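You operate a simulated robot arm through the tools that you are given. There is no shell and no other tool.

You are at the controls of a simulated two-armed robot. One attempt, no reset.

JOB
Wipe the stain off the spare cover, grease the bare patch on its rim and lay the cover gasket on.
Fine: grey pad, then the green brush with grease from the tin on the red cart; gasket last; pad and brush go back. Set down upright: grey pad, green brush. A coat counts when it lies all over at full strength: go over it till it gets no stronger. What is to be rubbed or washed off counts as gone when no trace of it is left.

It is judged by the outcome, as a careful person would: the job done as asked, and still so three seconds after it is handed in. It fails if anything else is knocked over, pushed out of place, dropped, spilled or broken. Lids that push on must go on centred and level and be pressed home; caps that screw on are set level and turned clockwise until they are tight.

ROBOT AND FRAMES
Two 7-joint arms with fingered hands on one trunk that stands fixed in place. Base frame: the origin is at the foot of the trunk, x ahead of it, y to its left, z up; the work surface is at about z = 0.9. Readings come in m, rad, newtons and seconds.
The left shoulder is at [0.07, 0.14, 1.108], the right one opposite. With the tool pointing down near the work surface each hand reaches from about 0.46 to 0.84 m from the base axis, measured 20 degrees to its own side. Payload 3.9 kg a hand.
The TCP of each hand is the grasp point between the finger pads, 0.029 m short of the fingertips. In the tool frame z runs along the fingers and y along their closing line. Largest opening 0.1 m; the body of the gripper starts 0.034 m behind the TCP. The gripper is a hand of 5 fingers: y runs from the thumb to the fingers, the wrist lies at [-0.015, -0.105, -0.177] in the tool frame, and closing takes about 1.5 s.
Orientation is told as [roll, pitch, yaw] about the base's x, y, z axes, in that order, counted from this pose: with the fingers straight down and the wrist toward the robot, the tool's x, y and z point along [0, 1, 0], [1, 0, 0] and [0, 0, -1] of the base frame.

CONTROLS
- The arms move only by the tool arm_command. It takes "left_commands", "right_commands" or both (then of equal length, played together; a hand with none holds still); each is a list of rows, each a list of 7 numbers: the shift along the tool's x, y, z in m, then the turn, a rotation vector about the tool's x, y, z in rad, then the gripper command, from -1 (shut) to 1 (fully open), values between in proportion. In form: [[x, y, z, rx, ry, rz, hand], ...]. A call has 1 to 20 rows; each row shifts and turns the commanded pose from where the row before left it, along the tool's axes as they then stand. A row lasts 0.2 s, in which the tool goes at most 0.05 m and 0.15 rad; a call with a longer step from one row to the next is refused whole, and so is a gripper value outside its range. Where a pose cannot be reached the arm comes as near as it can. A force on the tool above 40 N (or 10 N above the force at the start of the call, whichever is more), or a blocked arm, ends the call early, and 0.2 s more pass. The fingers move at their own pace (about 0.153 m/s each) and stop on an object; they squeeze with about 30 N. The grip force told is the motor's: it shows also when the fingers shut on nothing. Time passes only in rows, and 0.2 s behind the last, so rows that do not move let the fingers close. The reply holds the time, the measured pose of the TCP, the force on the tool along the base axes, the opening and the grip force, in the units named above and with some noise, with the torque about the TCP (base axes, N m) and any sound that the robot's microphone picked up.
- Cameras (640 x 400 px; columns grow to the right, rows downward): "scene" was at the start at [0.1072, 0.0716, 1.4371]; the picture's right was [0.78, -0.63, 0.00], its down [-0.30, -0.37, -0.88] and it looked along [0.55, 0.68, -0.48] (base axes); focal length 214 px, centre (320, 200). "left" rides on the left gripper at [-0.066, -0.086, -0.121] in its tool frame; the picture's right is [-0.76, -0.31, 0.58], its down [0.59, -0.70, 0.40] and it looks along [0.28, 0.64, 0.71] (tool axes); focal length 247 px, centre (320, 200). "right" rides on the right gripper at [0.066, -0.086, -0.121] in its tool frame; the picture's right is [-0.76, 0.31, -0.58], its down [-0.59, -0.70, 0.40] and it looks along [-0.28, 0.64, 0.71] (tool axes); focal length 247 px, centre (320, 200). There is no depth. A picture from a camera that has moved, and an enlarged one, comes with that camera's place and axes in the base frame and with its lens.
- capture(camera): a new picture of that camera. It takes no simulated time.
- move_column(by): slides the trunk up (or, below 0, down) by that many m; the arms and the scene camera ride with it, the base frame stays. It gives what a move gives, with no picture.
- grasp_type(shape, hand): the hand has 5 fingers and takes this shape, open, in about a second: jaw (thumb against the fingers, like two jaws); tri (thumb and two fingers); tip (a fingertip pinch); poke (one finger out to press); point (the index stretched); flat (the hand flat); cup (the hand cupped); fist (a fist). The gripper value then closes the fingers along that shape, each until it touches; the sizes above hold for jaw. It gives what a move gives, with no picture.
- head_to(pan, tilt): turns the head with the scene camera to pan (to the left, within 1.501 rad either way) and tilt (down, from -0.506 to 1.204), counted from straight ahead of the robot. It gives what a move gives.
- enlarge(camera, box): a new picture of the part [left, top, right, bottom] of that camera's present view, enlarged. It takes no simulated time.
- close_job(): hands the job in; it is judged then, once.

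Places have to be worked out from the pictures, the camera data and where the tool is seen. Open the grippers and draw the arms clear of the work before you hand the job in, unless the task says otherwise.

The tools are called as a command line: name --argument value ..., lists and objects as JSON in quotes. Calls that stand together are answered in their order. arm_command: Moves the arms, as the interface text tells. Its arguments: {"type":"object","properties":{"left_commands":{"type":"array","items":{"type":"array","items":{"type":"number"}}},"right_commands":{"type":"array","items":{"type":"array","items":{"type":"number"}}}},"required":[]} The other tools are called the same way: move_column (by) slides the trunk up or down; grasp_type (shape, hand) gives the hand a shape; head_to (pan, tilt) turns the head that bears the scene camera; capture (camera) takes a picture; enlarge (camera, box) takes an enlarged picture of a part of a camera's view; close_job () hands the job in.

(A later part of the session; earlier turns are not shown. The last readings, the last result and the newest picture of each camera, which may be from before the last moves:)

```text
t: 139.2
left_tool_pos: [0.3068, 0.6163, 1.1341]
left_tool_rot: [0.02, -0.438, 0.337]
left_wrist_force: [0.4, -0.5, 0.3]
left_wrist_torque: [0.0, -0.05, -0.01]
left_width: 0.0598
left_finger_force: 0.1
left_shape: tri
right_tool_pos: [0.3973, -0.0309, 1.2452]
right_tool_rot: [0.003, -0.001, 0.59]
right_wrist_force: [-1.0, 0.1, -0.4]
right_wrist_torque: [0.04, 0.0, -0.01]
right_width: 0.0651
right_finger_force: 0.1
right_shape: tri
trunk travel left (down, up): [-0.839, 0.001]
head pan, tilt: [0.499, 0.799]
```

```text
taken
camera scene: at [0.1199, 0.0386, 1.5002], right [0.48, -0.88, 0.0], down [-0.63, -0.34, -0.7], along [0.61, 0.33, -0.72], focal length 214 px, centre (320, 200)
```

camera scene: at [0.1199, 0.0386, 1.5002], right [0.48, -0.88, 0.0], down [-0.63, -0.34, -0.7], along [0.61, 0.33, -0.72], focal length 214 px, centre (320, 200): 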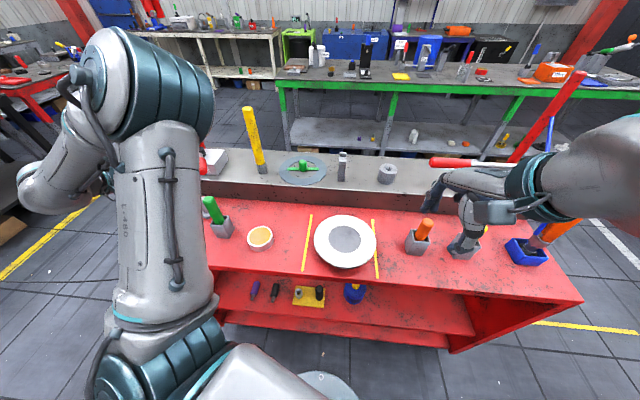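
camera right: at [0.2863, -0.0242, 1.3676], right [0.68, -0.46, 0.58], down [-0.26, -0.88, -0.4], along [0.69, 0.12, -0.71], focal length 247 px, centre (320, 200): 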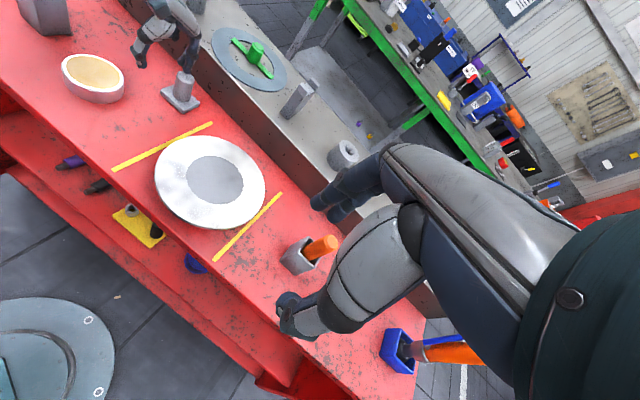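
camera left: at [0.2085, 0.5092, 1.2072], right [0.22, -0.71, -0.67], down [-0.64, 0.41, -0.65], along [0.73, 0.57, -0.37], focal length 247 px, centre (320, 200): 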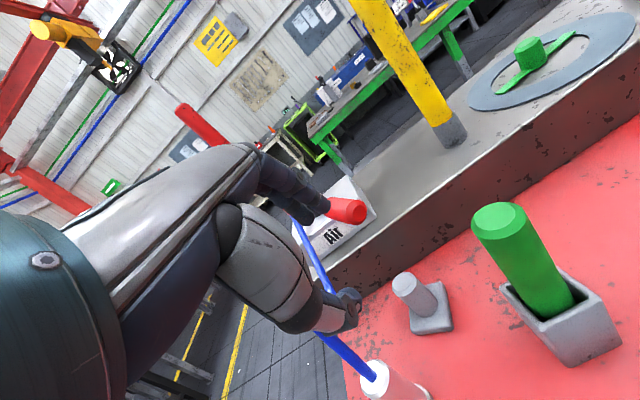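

The pad is back and upright, with lever, hose and brush undisturbed. Now I look for the bare patch on the cleaned cover with the higher head camera and the right camera.

enlarge --camera "scene" --box '[308, 210, 348, 240]'

enlarge --camera "scene" --box '[308, 242, 348, 272]'

enlarge --camera "scene" --box '[342, 210, 382, 240]'

enlarge --camera "scene" --box '[342, 242, 382, 272]'

enlarge --camera "right" --box '[140, 120, 280, 240]'

```text
13.33 times, centred on (328, 225) of scene
camera zoom: at [0.1199, 0.0386, 1.5002], right [0.48, -0.88, 0.0], down [-0.63, -0.34, -0.7], along [0.61, 0.33, -0.72], focal length 2860 px, centre (213, -133)
```

zoom: 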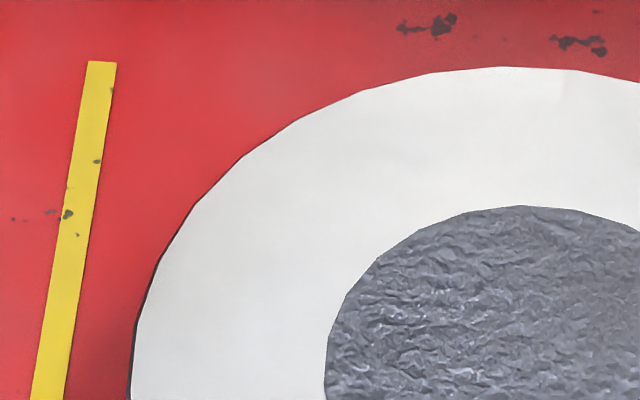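

```text
13.33 times, centred on (328, 257) of scene
camera zoom: at [0.1199, 0.0386, 1.5002], right [0.48, -0.88, 0.0], down [-0.63, -0.34, -0.7], along [0.61, 0.33, -0.72], focal length 2860 px, centre (213, -560)
```

zoom: 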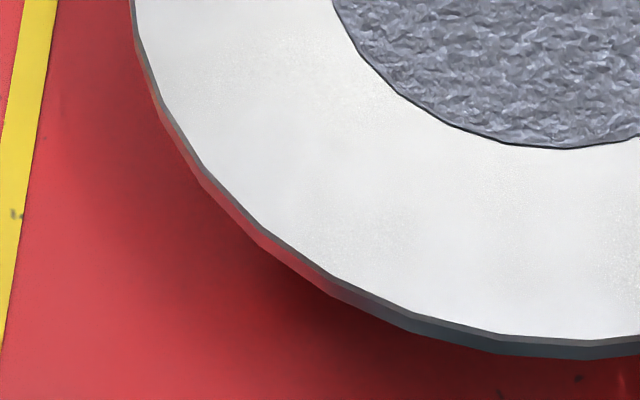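

```text
13.33 times, centred on (362, 225) of scene
camera zoom: at [0.1199, 0.0386, 1.5002], right [0.48, -0.88, 0.0], down [-0.63, -0.34, -0.7], along [0.61, 0.33, -0.72], focal length 2860 px, centre (-240, -133)
```

zoom: 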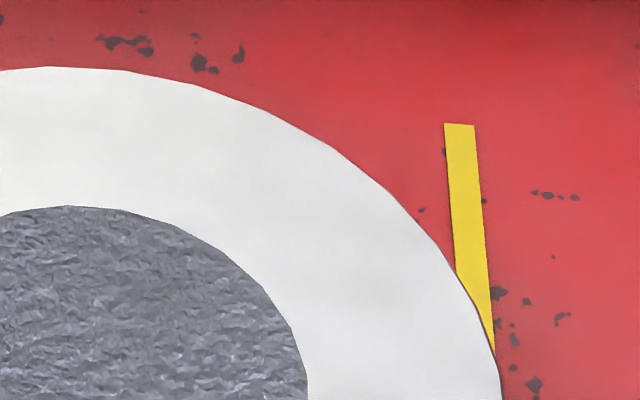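

```text
13.33 times, centred on (362, 257) of scene
camera zoom: at [0.1199, 0.0386, 1.5002], right [0.48, -0.88, 0.0], down [-0.63, -0.34, -0.7], along [0.61, 0.33, -0.72], focal length 2860 px, centre (-240, -560)
```

zoom: 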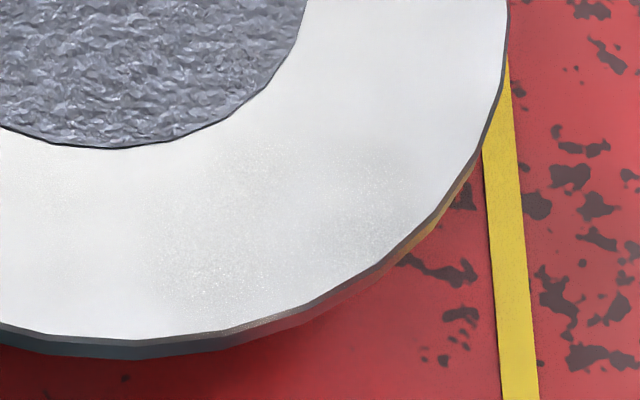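

```text
3.33 times, centred on (210, 180) of right
camera zoom: at [0.2872, -0.0239, 1.3674], right [0.68, -0.46, 0.58], down [-0.26, -0.88, -0.4], along [0.69, 0.12, -0.71], focal length 823 px, centre (687, 267)
```

zoom: 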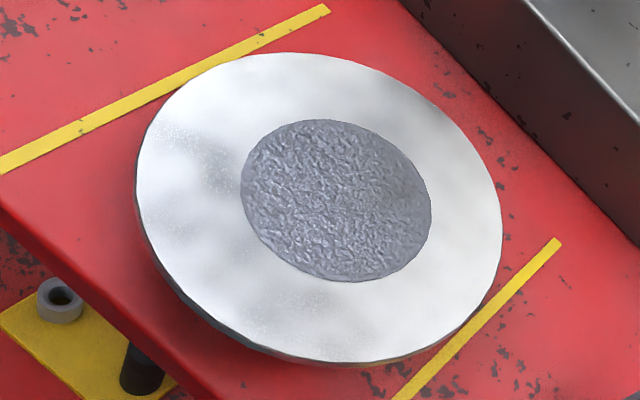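

The rim face itself is uniform everywhere; the only distinct area on the cover is the dull grey rough disc in its middle, which must be the bare patch (the brush will show where grease takes). Next the green brush: I rise, straighten the hand and go above it.

arm_command --left_commands '[[0, 0.0165, -0.035, 0, 0, 0, 0.2], [0, 0.0165, -0.035, 0, 0, 0, 0.2], [0, 0.0165, -0.035, 0, 0, 0, 0.2], [0, 0, 0, 0.146, 0, 0, 0.2], [0, 0, 0, 0.146, 0, 0, 0.2], [0, 0, 0, 0.146, 0, 0, 0.2], [-0.0327, 0.0013, 0, 0, 0, 0, 0.3], [-0.0327, 0.0013, 0, 0, 0, 0, 0.3], [-0.0327, 0.0013, 0, 0, 0, 0, 0.3]]'

capture --camera "left"

```text
t: 141.2
left_tool_pos: [0.3478, 0.5207, 1.2475]
left_tool_rot: [0.018, 0.003, 0.343]
left_wrist_force: [-0.2, -0.7, 0.1]
left_wrist_torque: [0.03, 0.02, 0.01]
left_width: 0.0647
left_finger_force: 0.1
left_shape: tri
right_tool_pos: [0.3974, -0.0313, 1.2463]
right_tool_rot: [0.002, -0.001, 0.589]
right_wrist_force: [0.2, 0.7, -0.5]
right_wrist_torque: [-0.04, 0.0, 0.01]
right_width: 0.0652
right_finger_force: 0.0
right_shape: tri
trunk travel left (down, up): [-0.839, 0.001]
head pan, tilt: [0.499, 0.799]
```

```text
taken
camera left: at [0.2897, 0.4284, 1.3695], right [-0.04, -0.81, -0.59], down [-0.86, 0.32, -0.39], along [0.5, 0.5, -0.71], focal length 247 px, centre (320, 200)
```

left: 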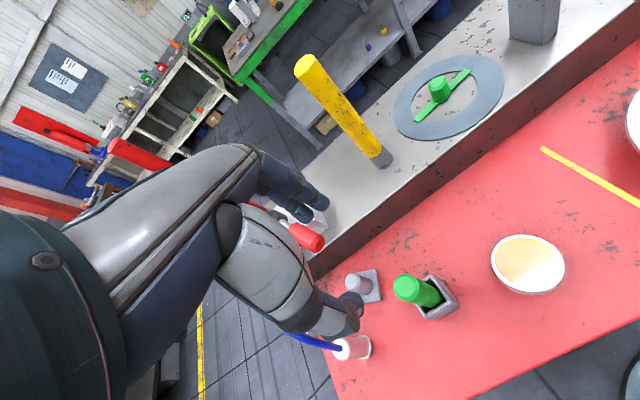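

enlarge --camera "left" --box '[330, 240, 480, 370]'

enlarge --camera "scene" --box '[180, 170, 290, 270]'

```text
3.08 times, centred on (405, 305) of left
camera zoom: at [0.2897, 0.4284, 1.3695], right [-0.04, -0.81, -0.59], down [-0.86, 0.32, -0.39], along [0.5, 0.5, -0.71], focal length 760 px, centre (58, -123)
```

zoom: 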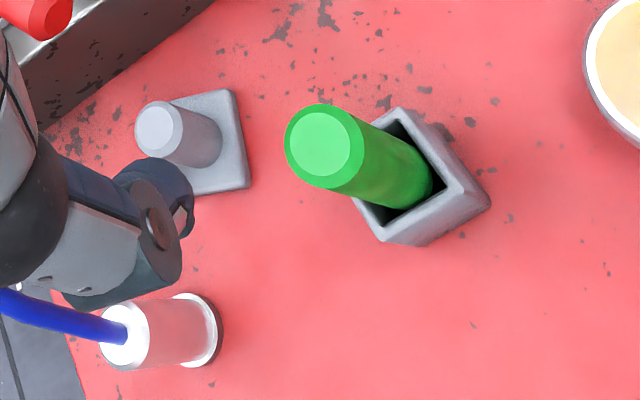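

```text
4.00 times, centred on (235, 220) of scene
camera zoom: at [0.1211, 0.0383, 1.5001], right [0.48, -0.88, 0.0], down [-0.63, -0.34, -0.7], along [0.61, 0.33, -0.72], focal length 858 px, centre (660, 120)
```

zoom: 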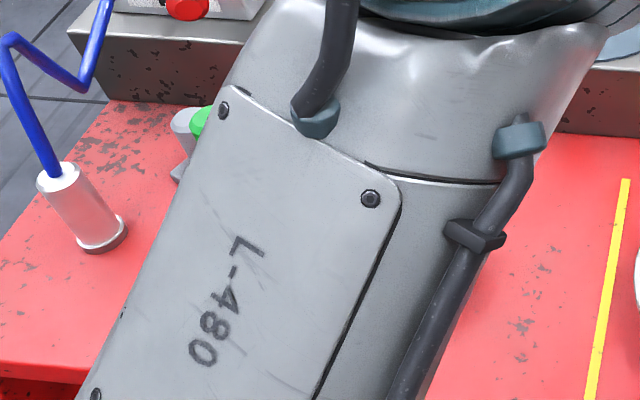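

Brush is almost exactly under the TCP. I correct the small roll and descend to z≈1.13 for a second measurement.

arm_command --left_commands '[[0, -0.002, 0.03, 0, -0.018, 0, 0.3], [0, 0, 0.04, 0, 0, 0, 0.3], [0, 0, 0.045, 0, 0, 0, 0.3], [0, 0, 0, 0, 0, 0, 0.3]]'

enlarge --camera "left" --box '[280, 200, 440, 360]'

```text
t: 142.2
left_tool_pos: [0.3463, 0.5221, 1.134]
left_tool_rot: [0.0, 0.001, 0.345]
left_wrist_force: [0.5, 0.0, 0.3]
left_wrist_torque: [0.01, -0.02, -0.03]
left_width: 0.0651
left_finger_force: 0.0
left_shape: tri
right_tool_pos: [0.397, -0.0296, 1.2447]
right_tool_rot: [0.001, -0.001, 0.591]
right_wrist_force: [0.7, 0.5, 0.1]
right_wrist_torque: [0.01, 0.0, 0.01]
right_width: 0.0652
right_finger_force: 0.1
right_shape: tri
trunk travel left (down, up): [-0.839, 0.001]
head pan, tilt: [0.499, 0.799]
```

```text
2.50 times, centred on (360, 280) of left
camera zoom: at [0.2874, 0.432, 1.2558], right [-0.03, -0.82, -0.58], down [-0.86, 0.32, -0.4], along [0.51, 0.48, -0.71], focal length 617 px, centre (220, 0)
```

zoom: 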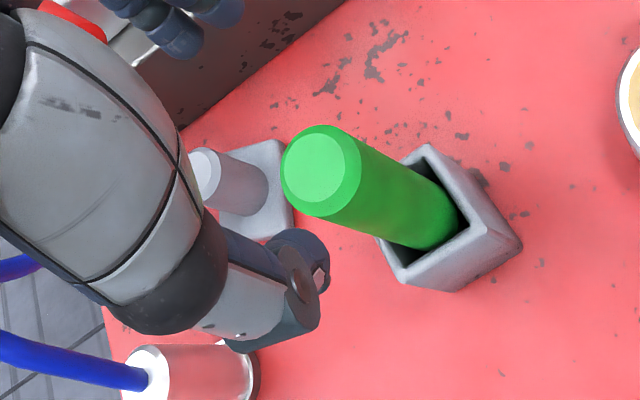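

Within 2 mm. Descending to TCP z≈1.03 and gripping the handle.

arm_command --left_commands '[[0.0015, -0.0015, 0.03, 0, 0, 0, 0.3], [0, 0, 0.03, 0, 0, 0, 0.3], [0, 0, 0.03, 0, 0, 0, 0.3], [0, 0, 0.014, 0, 0, 0, 0.3], [0, 0, 0, 0, 0, 0, 0.3]]'

enlarge --camera "left" --box '[240, 160, 440, 340]'

```text
t: 143.4
left_tool_pos: [0.3421, 0.5222, 1.0284]
left_tool_rot: [0.0, 0.0, 0.345]
left_wrist_force: [0.9, 0.0, 0.1]
left_wrist_torque: [-0.02, 0.0, -0.05]
left_width: 0.0648
left_finger_force: 0.0
left_shape: tri
right_tool_pos: [0.3961, -0.0322, 1.246]
right_tool_rot: [0.001, -0.002, 0.591]
right_wrist_force: [0.4, 0.9, 0.1]
right_wrist_torque: [-0.01, 0.05, 0.02]
right_width: 0.0653
right_finger_force: 0.0
right_shape: tri
trunk travel left (down, up): [-0.839, 0.001]
head pan, tilt: [0.499, 0.799]
```

```text
2.22 times, centred on (340, 250) of left
camera zoom: at [0.2842, 0.4316, 1.1503], right [-0.03, -0.82, -0.58], down [-0.86, 0.32, -0.4], along [0.51, 0.48, -0.71], focal length 549 px, centre (276, 89)
```

zoom: 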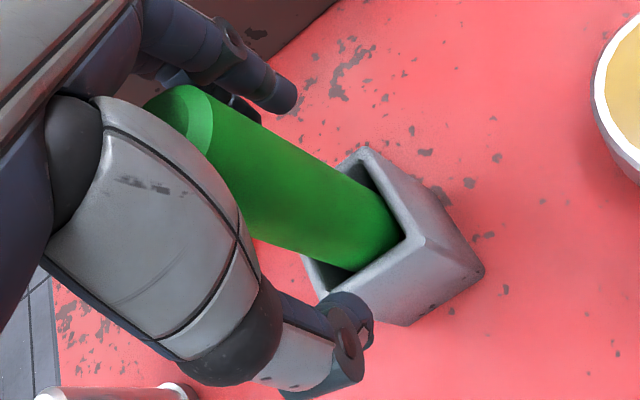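

The handle is between thumb and fingers. Closing the grip.

arm_command --left_commands '[[0, 0, 0, 0, 0, 0, -0.3], [0, 0, 0, 0, 0, 0, -0.7], [0, 0, 0, 0, 0, 0, -1], [0, 0, 0, 0, 0, 0, -1], [0, 0, 0, 0, 0, 0, -1], [0, 0, 0, 0, 0, 0, -1], [0, 0, 0, 0, 0, 0, -1]]'

enlarge --camera "left" --box '[240, 160, 440, 340]'

```text
t: 145.0
left_tool_pos: [0.3423, 0.5229, 1.0288]
left_tool_rot: [-0.002, 0.003, 0.343]
left_wrist_force: [-0.8, -1.0, 0.4]
left_wrist_torque: [0.01, 0.03, 0.04]
left_width: 0.0219
left_finger_force: 30.3
left_shape: tri
right_tool_pos: [0.3976, -0.0307, 1.2446]
right_tool_rot: [0.001, 0.001, 0.59]
right_wrist_force: [-0.8, -0.1, 0.2]
right_wrist_torque: [-0.01, -0.01, 0.01]
right_width: 0.065
right_finger_force: 0.1
right_shape: tri
trunk travel left (down, up): [-0.839, 0.001]
head pan, tilt: [0.499, 0.799]
```

```text
2.22 times, centred on (340, 250) of left
camera zoom: at [0.2844, 0.432, 1.1504], right [-0.03, -0.82, -0.58], down [-0.86, 0.32, -0.4], along [0.51, 0.48, -0.71], focal length 549 px, centre (276, 89)
```

zoom: 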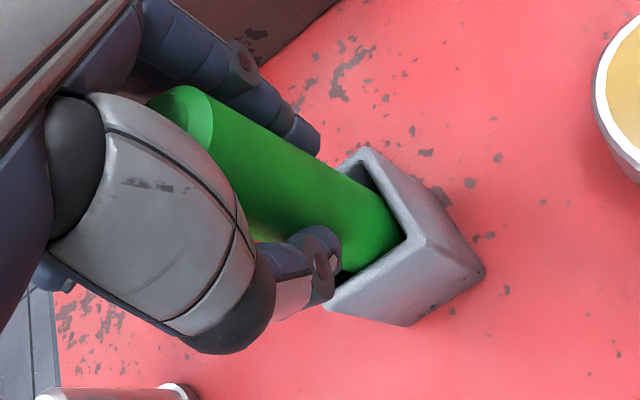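

Gripped at TCP (0.342, 0.523, 1.029) — I note that for putting it back. I lift it straight out.

arm_command --left_commands '[[0, 0, -0.02, 0, 0, 0, -1], [0, 0, -0.02, 0, 0, 0, -1], [0, 0, -0.025, 0, 0, 0, -1], [0, 0, -0.025, 0, 0, 0, -1], [0, 0, -0.025, 0, 0, 0, -1], [0, 0, -0.025, 0, 0, 0, -1]]'

capture --camera "left"

capture --camera "right"

```text
t: 146.4
left_tool_pos: [0.3433, 0.5238, 1.171]
left_tool_rot: [0.0, 0.002, 0.344]
left_wrist_force: [-0.2, -0.4, -0.6]
left_wrist_torque: [0.0, -0.02, 0.02]
left_width: 0.0219
left_finger_force: 30.5
left_shape: tri
right_tool_pos: [0.3964, -0.0309, 1.2462]
right_tool_rot: [0.003, -0.002, 0.59]
right_wrist_force: [0.0, -0.9, -0.3]
right_wrist_torque: [0.02, 0.01, -0.03]
right_width: 0.0648
right_finger_force: 0.1
right_shape: tri
trunk travel left (down, up): [-0.839, 0.001]
head pan, tilt: [0.499, 0.799]
```

```text
taken
camera left: at [0.2838, 0.4347, 1.2923], right [-0.03, -0.82, -0.58], down [-0.86, 0.32, -0.4], along [0.51, 0.48, -0.71], focal length 247 px, centre (320, 200)
```

left: 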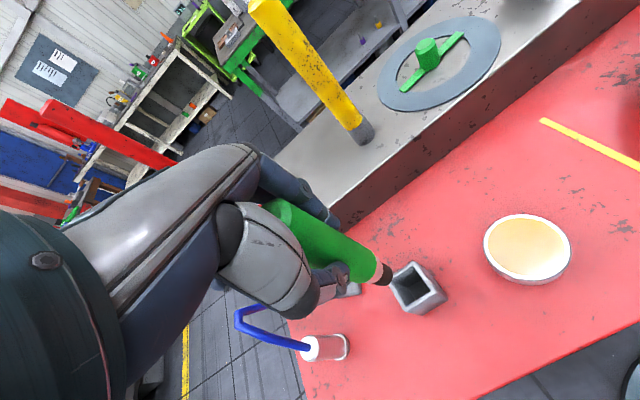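

```text
taken
camera right: at [0.2874, -0.0234, 1.3673], right [0.68, -0.46, 0.58], down [-0.26, -0.88, -0.4], along [0.69, 0.12, -0.71], focal length 247 px, centre (320, 200)
```

right: 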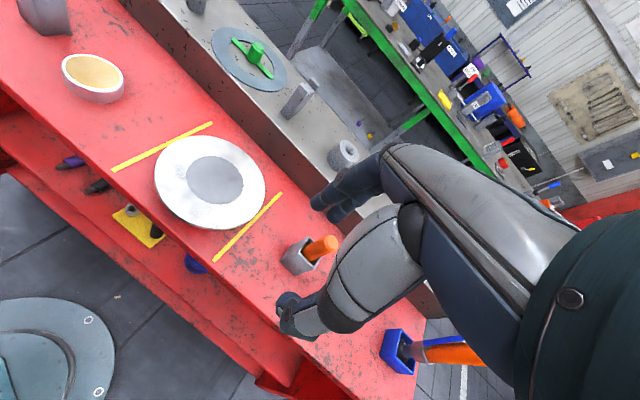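

The brush is out of its holder. I zoom in to measure the bristle tip relative to the hand.

enlarge --camera "left" --box '[300, 200, 460, 340]'

enlarge --camera "right" --box '[40, 30, 180, 120]'

```text
2.86 times, centred on (380, 270) of left
camera zoom: at [0.2838, 0.4347, 1.2923], right [-0.03, -0.82, -0.58], down [-0.86, 0.32, -0.4], along [0.51, 0.48, -0.71], focal length 706 px, centre (149, 0)
```

zoom: 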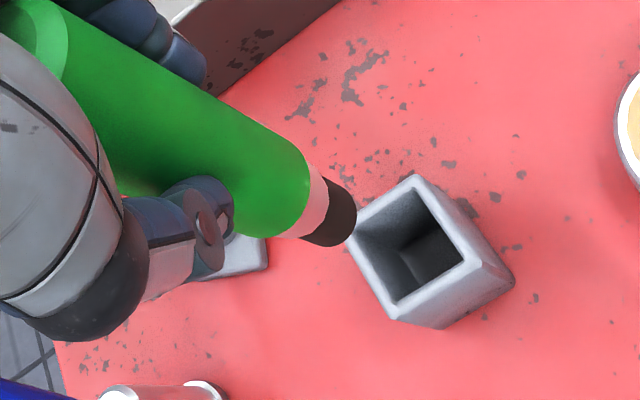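

```text
4.44 times, centred on (110, 75) of right
camera zoom: at [0.2874, -0.0234, 1.3673], right [0.68, -0.46, 0.58], down [-0.26, -0.88, -0.4], along [0.69, 0.12, -0.71], focal length 1098 px, centre (1253, 756)
```

zoom: 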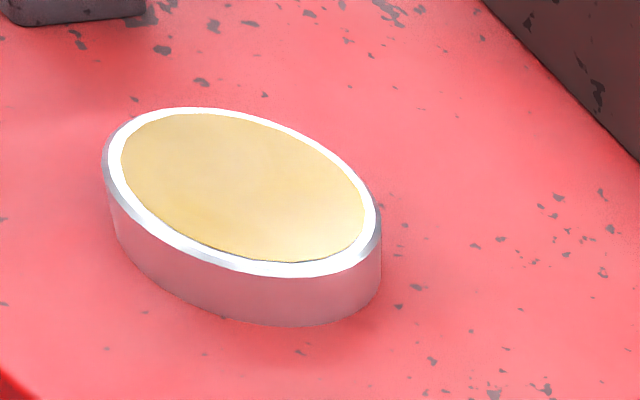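

The bristle tip is ~0.123 m below the TCP. Tin centre is at about (0.372, 0.393), rim z≈0.933. I turn the hand to yaw -0.7 here (for reach) and move over the tin.

arm_command --left_commands '[[0, 0, 0, 0, 0, 0.149, -1], [0, 0, 0, 0, 0, 0.149, -1], [0, 0, 0, 0, 0, 0.149, -1], [0, 0, 0, 0, 0, 0.149, -1], [0, 0, 0, 0, 0, 0.149, -1], [0, 0, 0, 0, 0, 0.149, -1], [0, 0, 0, 0, 0, 0.15, -1], [-0.0204, 0.0266, 0, 0, 0, 0, -1], [-0.0204, 0.0266, 0, 0, 0, 0, -1], [-0.0204, 0.0266, 0, 0, 0, 0, -1], [-0.0204, 0.0266, 0, 0, 0, 0, -1]]'

capture --camera "left"

capture --camera "right"

```text
t: 148.8
left_tool_pos: [0.3729, 0.3901, 1.1727]
left_tool_rot: [0.002, 0.002, -0.699]
left_wrist_force: [-0.7, -1.0, -1.3]
left_wrist_torque: [-0.05, 0.0, -0.01]
left_width: 0.022
left_finger_force: 30.3
left_shape: tri
right_tool_pos: [0.3979, -0.0335, 1.2458]
right_tool_rot: [0.003, -0.004, 0.59]
right_wrist_force: [0.2, -1.1, 0.5]
right_wrist_torque: [0.04, -0.01, 0.01]
right_width: 0.0653
right_finger_force: 0.0
right_shape: tri
trunk travel left (down, up): [-0.839, 0.001]
head pan, tilt: [0.499, 0.799]
```

```text
taken
camera left: at [0.2645, 0.395, 1.2943], right [-0.72, -0.38, -0.58], down [-0.16, 0.9, -0.4], along [0.67, -0.2, -0.71], focal length 247 px, centre (320, 200)
```

left: 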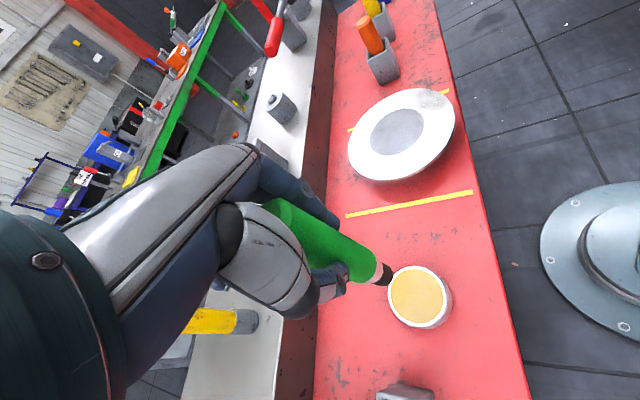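

```text
taken
camera right: at [0.2881, -0.0258, 1.3671], right [0.68, -0.46, 0.58], down [-0.26, -0.88, -0.4], along [0.69, 0.12, -0.71], focal length 247 px, centre (320, 200)
```

right: 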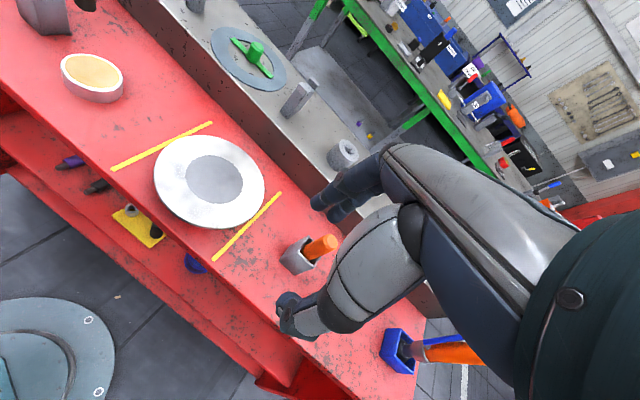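

The tin centre is 8 mm toward the thumb side; I correct and lower the brush to just above the grease.

arm_command --left_commands '[[0.001, -0.0076, 0, 0, 0, 0, -1], [0, 0, 0.035, 0, 0, 0, -1], [0, 0, 0.035, 0, 0, 0, -1], [0, 0, 0.025, 0, 0, 0, -1], [0, 0, 0, 0, 0, 0, -1]]'

enlarge --camera "left" --box '[280, 200, 460, 360]'

enlarge --camera "right" --box '[40, 10, 180, 120]'

```text
t: 150.0
left_tool_pos: [0.3654, 0.397, 1.0742]
left_tool_rot: [0.001, -0.001, -0.701]
left_wrist_force: [-0.3, -0.2, -1.5]
left_wrist_torque: [0.02, 0.02, -0.01]
left_width: 0.0219
left_finger_force: 29.5
left_shape: tri
right_tool_pos: [0.397, -0.0312, 1.2453]
right_tool_rot: [0.002, -0.001, 0.589]
right_wrist_force: [-0.9, 0.8, 0.8]
right_wrist_torque: [0.02, 0.0, 0.0]
right_width: 0.0653
right_finger_force: 0.0
right_shape: tri
trunk travel left (down, up): [-0.839, 0.001]
head pan, tilt: [0.499, 0.799]
```

```text
2.50 times, centred on (370, 280) of left
camera zoom: at [0.2581, 0.4026, 1.1965], right [-0.72, -0.38, -0.58], down [-0.16, 0.9, -0.4], along [0.67, -0.2, -0.71], focal length 617 px, centre (195, 0)
```

zoom: 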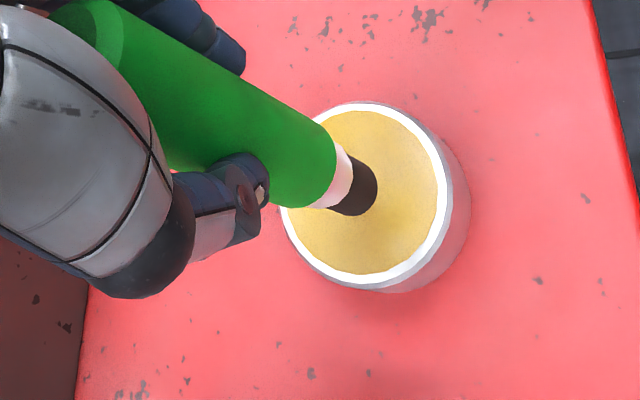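

```text
3.64 times, centred on (110, 65) of right
camera zoom: at [0.2878, -0.0236, 1.3672], right [0.68, -0.46, 0.58], down [-0.26, -0.88, -0.4], along [0.69, 0.12, -0.71], focal length 898 px, centre (1084, 691)
```

zoom: 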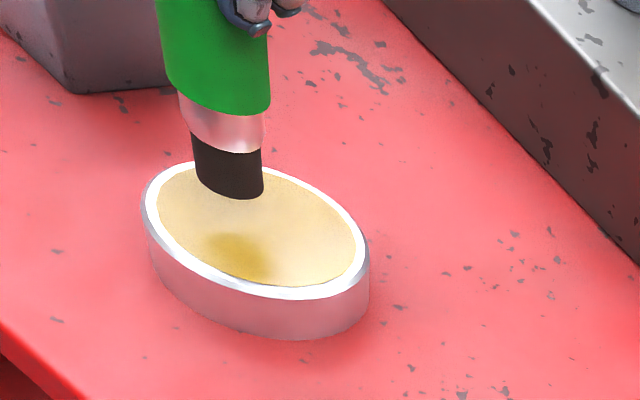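

The brush is well above the tin's centre. Dipping gently now.

arm_command --left_commands '[[0, 0, 0.01, 0, 0, 0, -1], [0, 0, 0.008, 0, 0, 0, -1], [0, 0, 0.005, 0, 0, 0, -1], [0, 0, 0, 0, 0, 0, -1]]'

enlarge --camera "right" --box '[40, 10, 180, 120]'

```text
t: 151.0
left_tool_pos: [0.3653, 0.3974, 1.0511]
left_tool_rot: [0.0, -0.002, -0.7]
left_wrist_force: [-0.7, -0.7, 1.2]
left_wrist_torque: [-0.03, 0.03, 0.01]
left_width: 0.0221
left_finger_force: 30.1
left_shape: tri
right_tool_pos: [0.3971, -0.0302, 1.2452]
right_tool_rot: [0.001, -0.001, 0.591]
right_wrist_force: [0.6, -0.5, 1.2]
right_wrist_torque: [-0.01, 0.0, 0.01]
right_width: 0.0648
right_finger_force: 0.1
right_shape: tri
trunk travel left (down, up): [-0.839, 0.001]
head pan, tilt: [0.499, 0.799]
```

```text
3.64 times, centred on (110, 65) of right
camera zoom: at [0.2876, -0.0234, 1.3673], right [0.68, -0.46, 0.58], down [-0.26, -0.88, -0.4], along [0.69, 0.12, -0.71], focal length 898 px, centre (1084, 691)
```

zoom: 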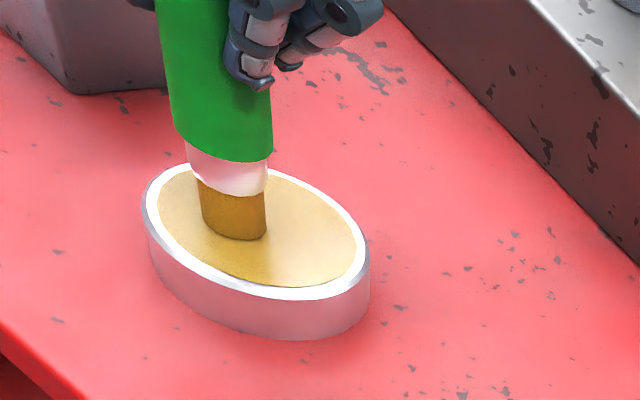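

The bristles are loaded with grease. I lift and carry the brush over the cover's centre.

arm_command --left_commands '[[0, 0, -0.02, 0, 0, 0, -1], [0, 0, -0.03, 0, 0, 0, -1], [0, 0, -0.03, 0, 0, 0, -1], [-0.017, 0.0348, 0, 0, 0, 0, -1], [-0.017, 0.0348, 0, 0, 0, 0, -1], [-0.017, 0.0348, 0, 0, 0, 0, -1], [-0.017, 0.0348, 0, 0, 0, 0, -1], [-0.017, 0.0348, 0, 0, 0, 0, -1], [-0.017, 0.0348, 0, 0, 0, 0, -1], [-0.017, 0.0348, 0, 0, 0, 0, -1]]'

capture --camera "left"

enlarge --camera "right" --box '[120, 80, 290, 240]'

```text
t: 153.2
left_tool_pos: [0.4884, 0.1571, 1.1247]
left_tool_rot: [-0.018, -0.01, -0.689]
left_wrist_force: [-0.2, -0.6, -1.8]
left_wrist_torque: [0.02, 0.01, 0.02]
left_width: 0.0217
left_finger_force: 30.4
left_shape: tri
left hand out of reach, approached as far as the arm can: row 9, 10
right_tool_pos: [0.3983, -0.0312, 1.2451]
right_tool_rot: [0.0, -0.002, 0.591]
right_wrist_force: [0.3, 0.1, -0.7]
right_wrist_torque: [0.02, 0.02, -0.01]
right_width: 0.0652
right_finger_force: 0.1
right_shape: tri
trunk travel left (down, up): [-0.839, 0.001]
head pan, tilt: [0.499, 0.799]
```

```text
taken
camera left: at [0.3811, 0.1638, 1.2485], right [-0.72, -0.4, -0.57], down [-0.17, 0.89, -0.42], along [0.67, -0.21, -0.71], focal length 247 px, centre (320, 200)
```

left: 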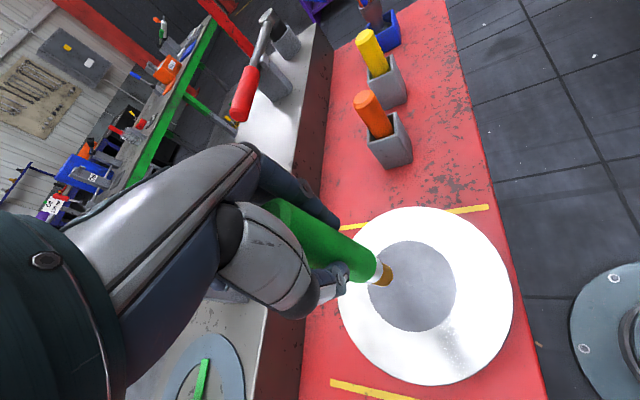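

```text
2.50 times, centred on (205, 160) of right
camera zoom: at [0.2885, -0.0246, 1.3671], right [0.68, -0.46, 0.58], down [-0.26, -0.88, -0.4], along [0.69, 0.12, -0.71], focal length 617 px, centre (608, 300)
```

zoom: 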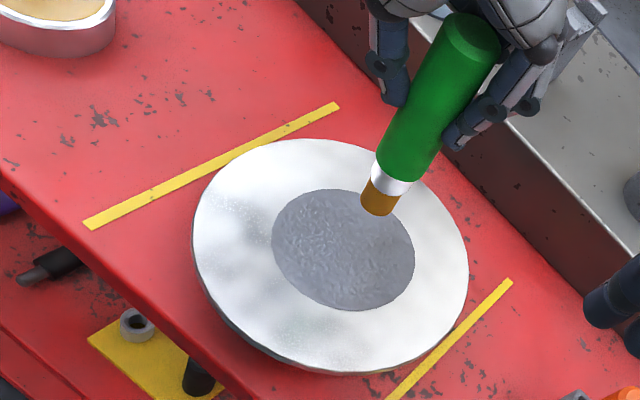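

Loaded brush over the disc. I lower to just above its centre.

arm_command --left_commands '[[0, 0, 0.018, 0, 0, 0, -1], [-0.014, -0.0058, 0.015, 0, 0, 0, -1], [0, 0, 0, 0, 0, 0, -1]]'

enlarge --camera "right" --box '[120, 80, 290, 240]'

enlarge --camera "left" --box '[280, 180, 480, 360]'

```text
t: 154.0
left_tool_pos: [0.4717, 0.1494, 1.0941]
left_tool_rot: [-0.022, -0.015, -0.69]
left_wrist_force: [-0.1, 0.3, -0.1]
left_wrist_torque: [-0.02, 0.02, 0.0]
left_width: 0.0218
left_finger_force: 30.4
left_shape: tri
right_tool_pos: [0.3967, -0.0292, 1.245]
right_tool_rot: [-0.001, -0.002, 0.59]
right_wrist_force: [0.3, -0.5, 0.7]
right_wrist_torque: [0.01, -0.01, 0.02]
right_width: 0.0652
right_finger_force: 0.1
right_shape: tri
trunk travel left (down, up): [-0.839, 0.001]
head pan, tilt: [0.499, 0.799]
```

```text
2.50 times, centred on (205, 160) of right
camera zoom: at [0.2875, -0.0228, 1.3673], right [0.68, -0.46, 0.58], down [-0.26, -0.88, -0.4], along [0.69, 0.12, -0.71], focal length 617 px, centre (608, 300)
```

zoom: 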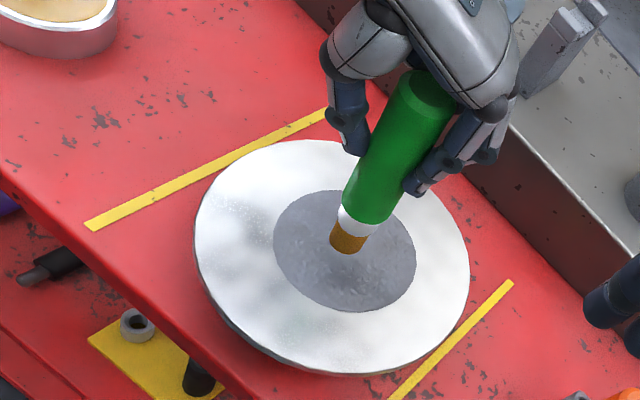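

```text
2.22 times, centred on (380, 270) of left
camera zoom: at [0.364, 0.157, 1.2159], right [-0.72, -0.4, -0.57], down [-0.17, 0.89, -0.42], along [0.67, -0.21, -0.71], focal length 549 px, centre (187, 44)
```

zoom: 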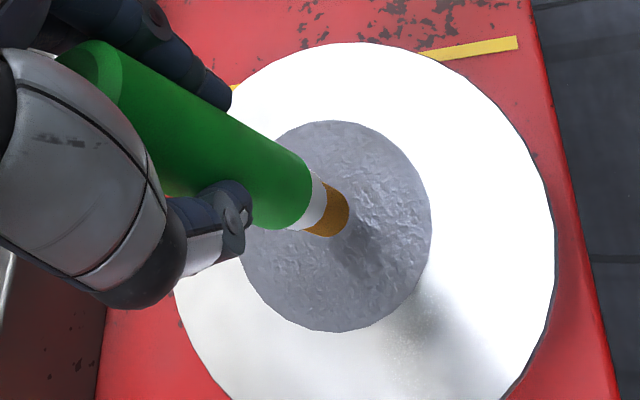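

Tip ~1.4 cm above the disc. Lowering slowly to touch.

arm_command --left_commands '[[0, 0, 0.005, 0, 0, 0, -1], [0, 0, 0.004, 0, 0, 0, -1], [0, 0, 0.003, 0, 0, 0, -1], [0, 0, 0, 0, 0, 0, -1]]'

enlarge --camera "right" --box '[160, 110, 260, 200]'

```text
t: 155.0
left_tool_pos: [0.4737, 0.147, 1.0848]
left_tool_rot: [-0.015, -0.022, -0.698]
left_wrist_force: [0.5, 0.5, -1.0]
left_wrist_torque: [-0.02, 0.01, 0.0]
left_width: 0.022
left_finger_force: 30.0
left_shape: tri
right_tool_pos: [0.3963, -0.0301, 1.2457]
right_tool_rot: [0.002, 0.001, 0.591]
right_wrist_force: [0.5, 0.4, -1.3]
right_wrist_torque: [-0.03, 0.05, -0.02]
right_width: 0.0652
right_finger_force: 0.0
right_shape: tri
trunk travel left (down, up): [-0.839, 0.001]
head pan, tilt: [0.499, 0.799]
```

```text
4.44 times, centred on (210, 155) of right
camera zoom: at [0.2877, -0.023, 1.3673], right [0.68, -0.46, 0.58], down [-0.26, -0.88, -0.4], along [0.69, 0.12, -0.71], focal length 1098 px, centre (809, 400)
```

zoom: 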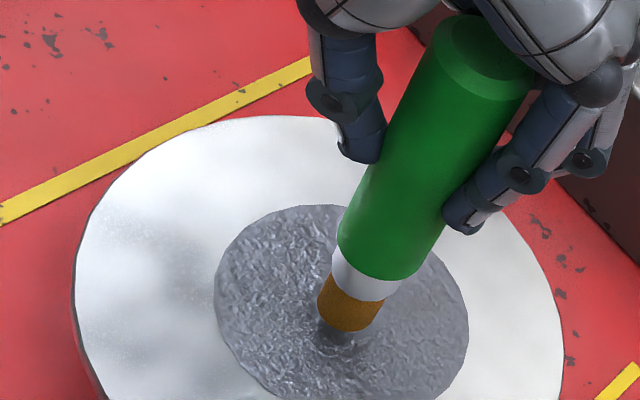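

Almost touching. Two more small steps.

arm_command --left_commands '[[0, 0, 0.002, 0, 0, 0, -1], [0, 0, 0.002, 0, 0, 0, -1], [0, 0, 0.002, 0, 0, 0, -1], [0, 0, 0, 0, 0, 0, -1]]'

enlarge --camera "right" --box '[160, 110, 260, 200]'

```text
t: 156.0
left_tool_pos: [0.4726, 0.1468, 1.0797]
left_tool_rot: [-0.018, -0.021, -0.698]
left_wrist_force: [-0.6, 0.2, -1.7]
left_wrist_torque: [0.01, 0.01, 0.03]
left_width: 0.0217
left_finger_force: 29.6
left_shape: tri
right_tool_pos: [0.398, -0.0308, 1.2444]
right_tool_rot: [0.003, 0.001, 0.59]
right_wrist_force: [0.0, 0.4, 0.7]
right_wrist_torque: [0.03, -0.01, 0.01]
right_width: 0.0649
right_finger_force: 0.1
right_shape: tri
trunk travel left (down, up): [-0.839, 0.001]
head pan, tilt: [0.499, 0.799]
```

```text
4.44 times, centred on (210, 155) of right
camera zoom: at [0.2879, -0.023, 1.3672], right [0.68, -0.46, 0.58], down [-0.26, -0.88, -0.4], along [0.69, 0.12, -0.71], focal length 1098 px, centre (809, 400)
```

zoom: 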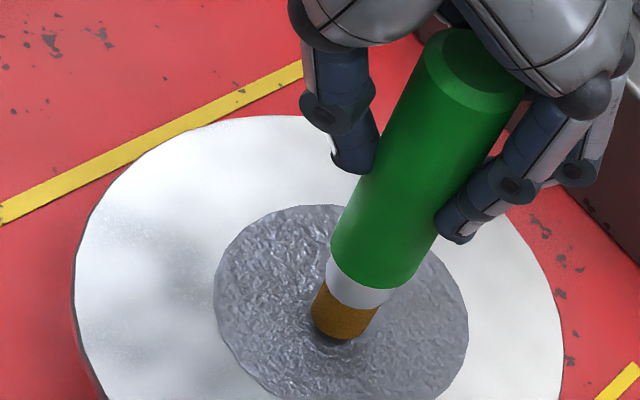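

arm_command --left_commands '[[0, 0, 0.002, 0, 0, 0, -1], [0, 0, 0.0015, 0, 0, 0, -1], [0, 0, 0, 0, 0, 0, -1]]'

enlarge --camera "right" --box '[160, 110, 260, 200]'

```text
t: 156.8
left_tool_pos: [0.4735, 0.1492, 1.0768]
left_tool_rot: [-0.019, -0.023, -0.696]
left_wrist_force: [0.5, -0.4, -1.3]
left_wrist_torque: [-0.01, 0.01, 0.0]
left_width: 0.0217
left_finger_force: 30.7
left_shape: tri
right_tool_pos: [0.397, -0.0294, 1.2462]
right_tool_rot: [0.002, 0.001, 0.59]
right_wrist_force: [-0.8, -0.3, 0.2]
right_wrist_torque: [0.0, 0.01, -0.02]
right_width: 0.0653
right_finger_force: 0.1
right_shape: tri
trunk travel left (down, up): [-0.839, 0.001]
head pan, tilt: [0.499, 0.799]
```

```text
4.44 times, centred on (210, 155) of right
camera zoom: at [0.2879, -0.023, 1.3672], right [0.68, -0.46, 0.58], down [-0.26, -0.88, -0.4], along [0.69, 0.12, -0.71], focal length 1098 px, centre (809, 400)
```

zoom: 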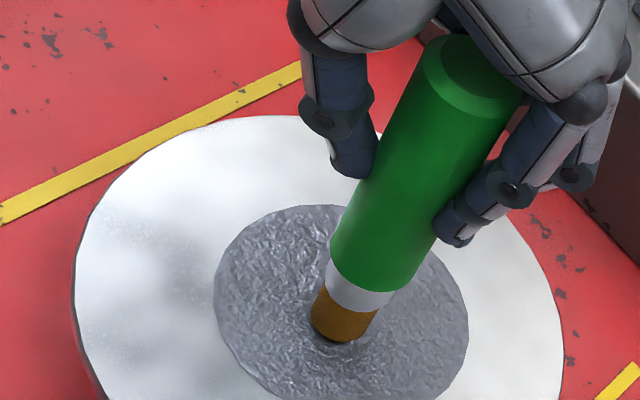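

arm_command --left_commands '[[0, 0, 0.0015, 0, 0, 0, -1], [0, 0, 0.0015, 0, 0, 0, -1], [0, 0, 0, 0, 0, 0, -1]]'

enlarge --camera "right" --box '[160, 110, 260, 200]'

```text
t: 157.6
left_tool_pos: [0.4737, 0.148, 1.0736]
left_tool_rot: [-0.017, -0.023, -0.691]
left_wrist_force: [0.9, -1.0, 9.5]
left_wrist_torque: [-0.04, -0.04, 0.01]
left_width: 0.0222
left_finger_force: 30.3
left_shape: tri
right_tool_pos: [0.3972, -0.0314, 1.2451]
right_tool_rot: [0.001, -0.003, 0.59]
right_wrist_force: [0.5, 0.2, 0.5]
right_wrist_torque: [0.01, -0.03, -0.01]
right_width: 0.0651
right_finger_force: 0.1
right_shape: tri
trunk travel left (down, up): [-0.839, 0.001]
head pan, tilt: [0.499, 0.799]
```

```text
4.44 times, centred on (210, 155) of right
camera zoom: at [0.2869, -0.0236, 1.3676], right [0.68, -0.46, 0.58], down [-0.26, -0.88, -0.4], along [0.69, 0.12, -0.71], focal length 1098 px, centre (809, 400)
```

zoom: 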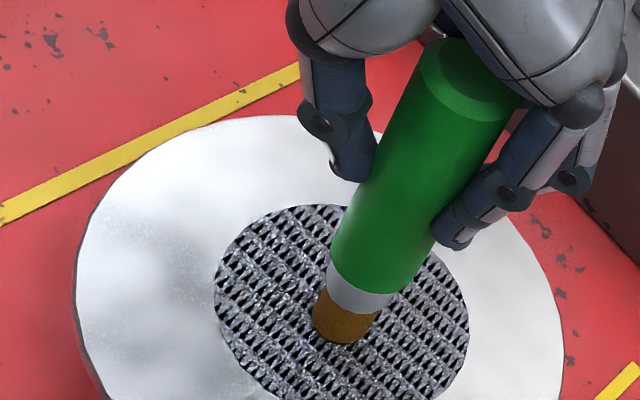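

Contact at ~10 N, and the grey disc's surface pattern changes the moment the greased bristles touch — a sign this disc is indeed the treated area. I make a short stroke and lift to look.

arm_command --left_commands '[[0, 0, -0.0008, 0, 0, 0, -1], [0.008, 0, 0, 0, 0, 0, -1], [-0.008, 0, 0, 0, 0, 0, -1], [0, 0, -0.02, 0, 0, 0, -1], [0.03, -0.03, -0.01, 0, 0, 0, -1], [0.03, -0.03, 0, 0, 0, 0, -1]]'

enlarge --camera "right" --box '[140, 110, 280, 230]'

enlarge --camera "left" --box '[300, 100, 520, 320]'

```text
t: 159.0
left_tool_pos: [0.467, 0.2367, 1.0964]
left_tool_rot: [-0.003, 0.001, -0.702]
left_wrist_force: [0.8, 0.8, 0.4]
left_wrist_torque: [-0.01, -0.01, 0.01]
left_width: 0.0224
left_finger_force: 30.7
left_shape: tri
right_tool_pos: [0.3976, -0.0289, 1.2452]
right_tool_rot: [-0.001, 0.003, 0.59]
right_wrist_force: [-1.0, -0.9, 0.1]
right_wrist_torque: [-0.01, 0.02, -0.03]
right_width: 0.0655
right_finger_force: 0.1
right_shape: tri
trunk travel left (down, up): [-0.839, 0.001]
head pan, tilt: [0.499, 0.799]
```

```text
3.33 times, centred on (210, 170) of right
camera zoom: at [0.2888, -0.0208, 1.367], right [0.68, -0.46, 0.58], down [-0.26, -0.88, -0.4], along [0.69, 0.12, -0.71], focal length 823 px, centre (687, 300)
```

zoom: 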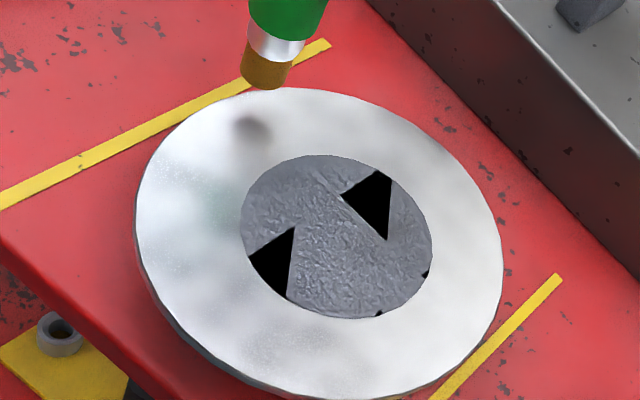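

```text
1.82 times, centred on (410, 210) of left
camera zoom: at [0.3597, 0.2425, 1.2175], right [-0.72, -0.38, -0.58], down [-0.16, 0.9, -0.4], along [0.67, -0.2, -0.71], focal length 449 px, centre (156, 182)
```

zoom: 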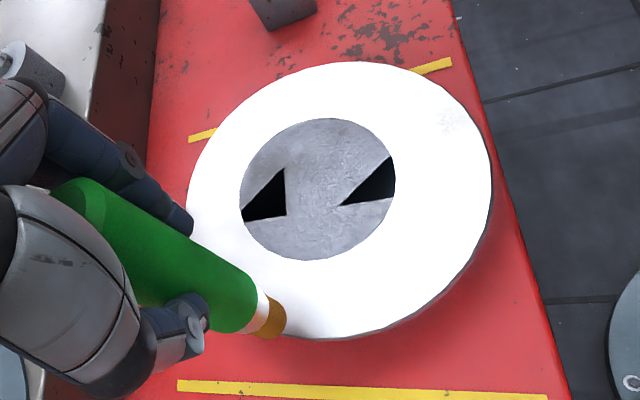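

No grease mark shows on the disc after that touch; the black triangles change whenever the cover is touched, so they look like two coincident surfaces flickering. I look closer at the disc and at the whole rim once more from here.

enlarge --camera "right" --box '[185, 140, 245, 190]'

enlarge --camera "left" --box '[370, 130, 450, 200]'

enlarge --camera "scene" --box '[305, 205, 385, 275]'

```text
8.00 times, centred on (215, 165) of right
camera zoom: at [0.2888, -0.0208, 1.367], right [0.68, -0.46, 0.58], down [-0.26, -0.88, -0.4], along [0.69, 0.12, -0.71], focal length 1976 px, centre (1160, 480)
```

zoom: 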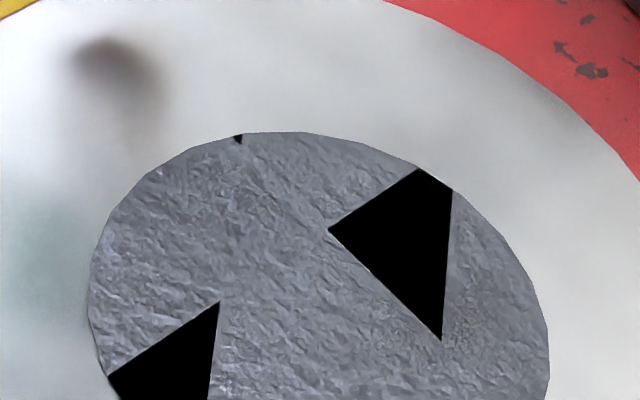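

```text
5.71 times, centred on (410, 165) of left
camera zoom: at [0.3597, 0.2425, 1.2175], right [-0.72, -0.38, -0.58], down [-0.16, 0.9, -0.4], along [0.67, -0.2, -0.71], focal length 1411 px, centre (-194, 400)
```

zoom: 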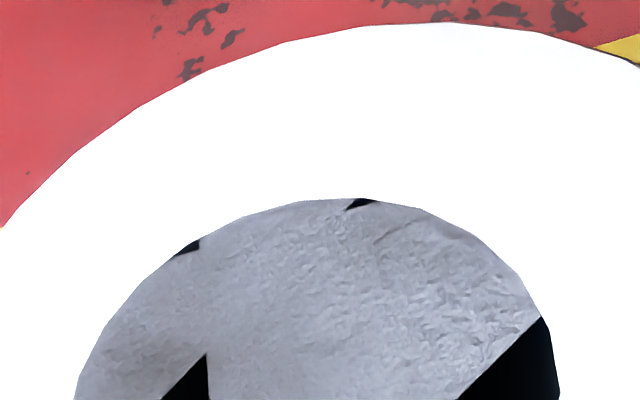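

```text
5.71 times, centred on (345, 240) of scene
camera zoom: at [0.1217, 0.0421, 1.4999], right [0.48, -0.88, 0.0], down [-0.63, -0.34, -0.7], along [0.61, 0.33, -0.72], focal length 1226 px, centre (177, -29)
```

zoom: 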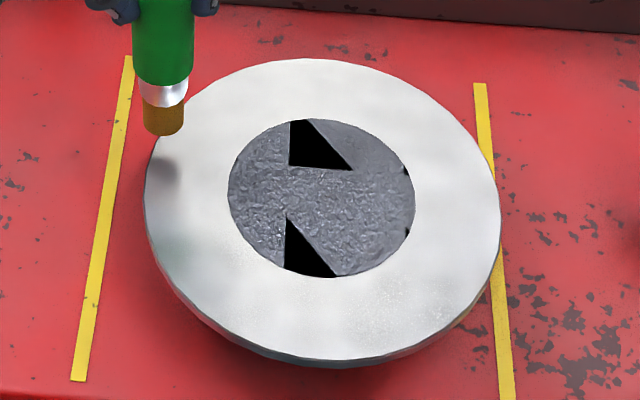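

The disc took no grease, so the patch to grease must be on the rim ring, only hard to see. I touch down lightly on the left of the rim and sweep along part of it to see where grease takes.

arm_command --left_commands '[[-0.0099, 0.0188, 0.008, 0, 0, 0, -1], [0, 0, 0.006, 0, 0, 0, -1], [0, 0, 0.004, 0, 0, 0, -1], [0, 0, 0.003, 0, 0, 0, -1], [0, 0, 0, 0, 0, 0, -1]]'

enlarge --camera "right" --box '[140, 90, 280, 210]'

```text
t: 160.2
left_tool_pos: [0.4759, 0.2146, 1.0808]
left_tool_rot: [-0.015, -0.026, -0.693]
left_wrist_force: [0.6, 0.8, -0.7]
left_wrist_torque: [0.01, 0.01, 0.0]
left_width: 0.0226
left_finger_force: 30.1
left_shape: tri
right_tool_pos: [0.3964, -0.0302, 1.2449]
right_tool_rot: [0.0, 0.001, 0.591]
right_wrist_force: [0.3, 0.1, -0.8]
right_wrist_torque: [0.01, 0.01, -0.01]
right_width: 0.065
right_finger_force: 0.1
right_shape: tri
trunk travel left (down, up): [-0.839, 0.001]
head pan, tilt: [0.499, 0.799]
```

```text
3.33 times, centred on (210, 150) of right
camera zoom: at [0.2878, -0.0225, 1.3673], right [0.68, -0.46, 0.58], down [-0.26, -0.88, -0.4], along [0.69, 0.12, -0.71], focal length 823 px, centre (687, 367)
```

zoom: 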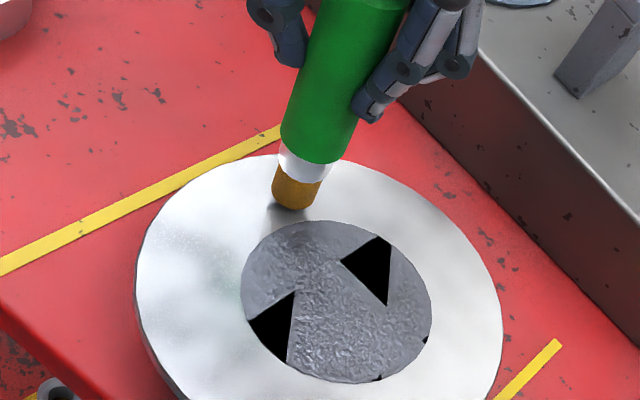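

Tip just above the rim. Lowering to light contact.

arm_command --left_commands '[[0, 0, 0.002, 0, 0, 0, -1], [0, 0, 0.002, 0, 0, 0, -1], [0, 0, 0.0015, 0, 0, 0, -1], [0, 0, 0, 0, 0, 0, -1]]'

arm_command --left_commands '[[0, 0, 0.0015, 0, 0, 0, -1], [0, 0, 0, 0, 0, 0, -1]]'

```text
t: 161.2
left_tool_pos: [0.4743, 0.2144, 1.0768]
left_tool_rot: [-0.02, -0.028, -0.691]
left_wrist_force: [-0.7, -0.2, -0.5]
left_wrist_torque: [0.01, 0.04, 0.01]
left_width: 0.0227
left_finger_force: 30.0
left_shape: tri
right_tool_pos: [0.3977, -0.0304, 1.2445]
right_tool_rot: [0.001, 0.001, 0.591]
right_wrist_force: [-1.0, -0.3, -0.4]
right_wrist_torque: [-0.08, 0.0, -0.02]
right_width: 0.065
right_finger_force: 0.2
right_shape: tri
trunk travel left (down, up): [-0.839, 0.001]
head pan, tilt: [0.499, 0.799]
```

```text
t: 161.8
left_tool_pos: [0.4739, 0.2154, 1.0734]
left_tool_rot: [-0.02, -0.026, -0.687]
left_wrist_force: [-0.2, 0.1, -0.5]
left_wrist_torque: [0.0, -0.01, 0.0]
left_width: 0.0222
left_finger_force: 30.3
left_shape: tri
right_tool_pos: [0.3965, -0.0306, 1.2467]
right_tool_rot: [0.003, 0.001, 0.591]
right_wrist_force: [0.2, -0.8, -0.6]
right_wrist_torque: [0.02, -0.02, -0.01]
right_width: 0.0651
right_finger_force: 0.1
right_shape: tri
trunk travel left (down, up): [-0.839, 0.001]
head pan, tilt: [0.499, 0.799]
```

arm_command --left_commands '[[0, 0, 0.0015, 0, 0, 0, -1], [0, 0, 0, 0, 0, 0, -1]]'

enlarge --camera "right" --box '[170, 110, 250, 180]'

```text
t: 162.4
left_tool_pos: [0.4733, 0.2151, 1.0728]
left_tool_rot: [-0.019, -0.028, -0.686]
left_wrist_force: [0.1, 0.1, 8.2]
left_wrist_torque: [0.0, -0.01, 0.0]
left_width: 0.0227
left_finger_force: 29.9
left_shape: tri
right_tool_pos: [0.3962, -0.0321, 1.2464]
right_tool_rot: [0.001, 0.0, 0.591]
right_wrist_force: [0.0, -0.4, -0.1]
right_wrist_torque: [-0.01, 0.0, 0.0]
right_width: 0.0651
right_finger_force: 0.1
right_shape: tri
trunk travel left (down, up): [-0.839, 0.001]
head pan, tilt: [0.499, 0.799]
```

```text
5.71 times, centred on (210, 145) of right
camera zoom: at [0.287, -0.0236, 1.3676], right [0.68, -0.46, 0.58], down [-0.26, -0.88, -0.4], along [0.69, 0.12, -0.71], focal length 1411 px, centre (949, 514)
```

zoom: 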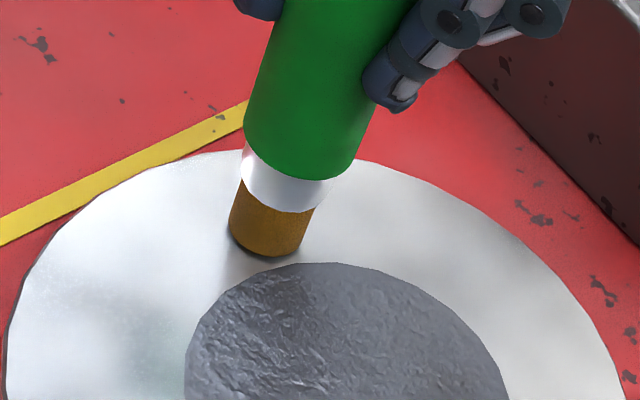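

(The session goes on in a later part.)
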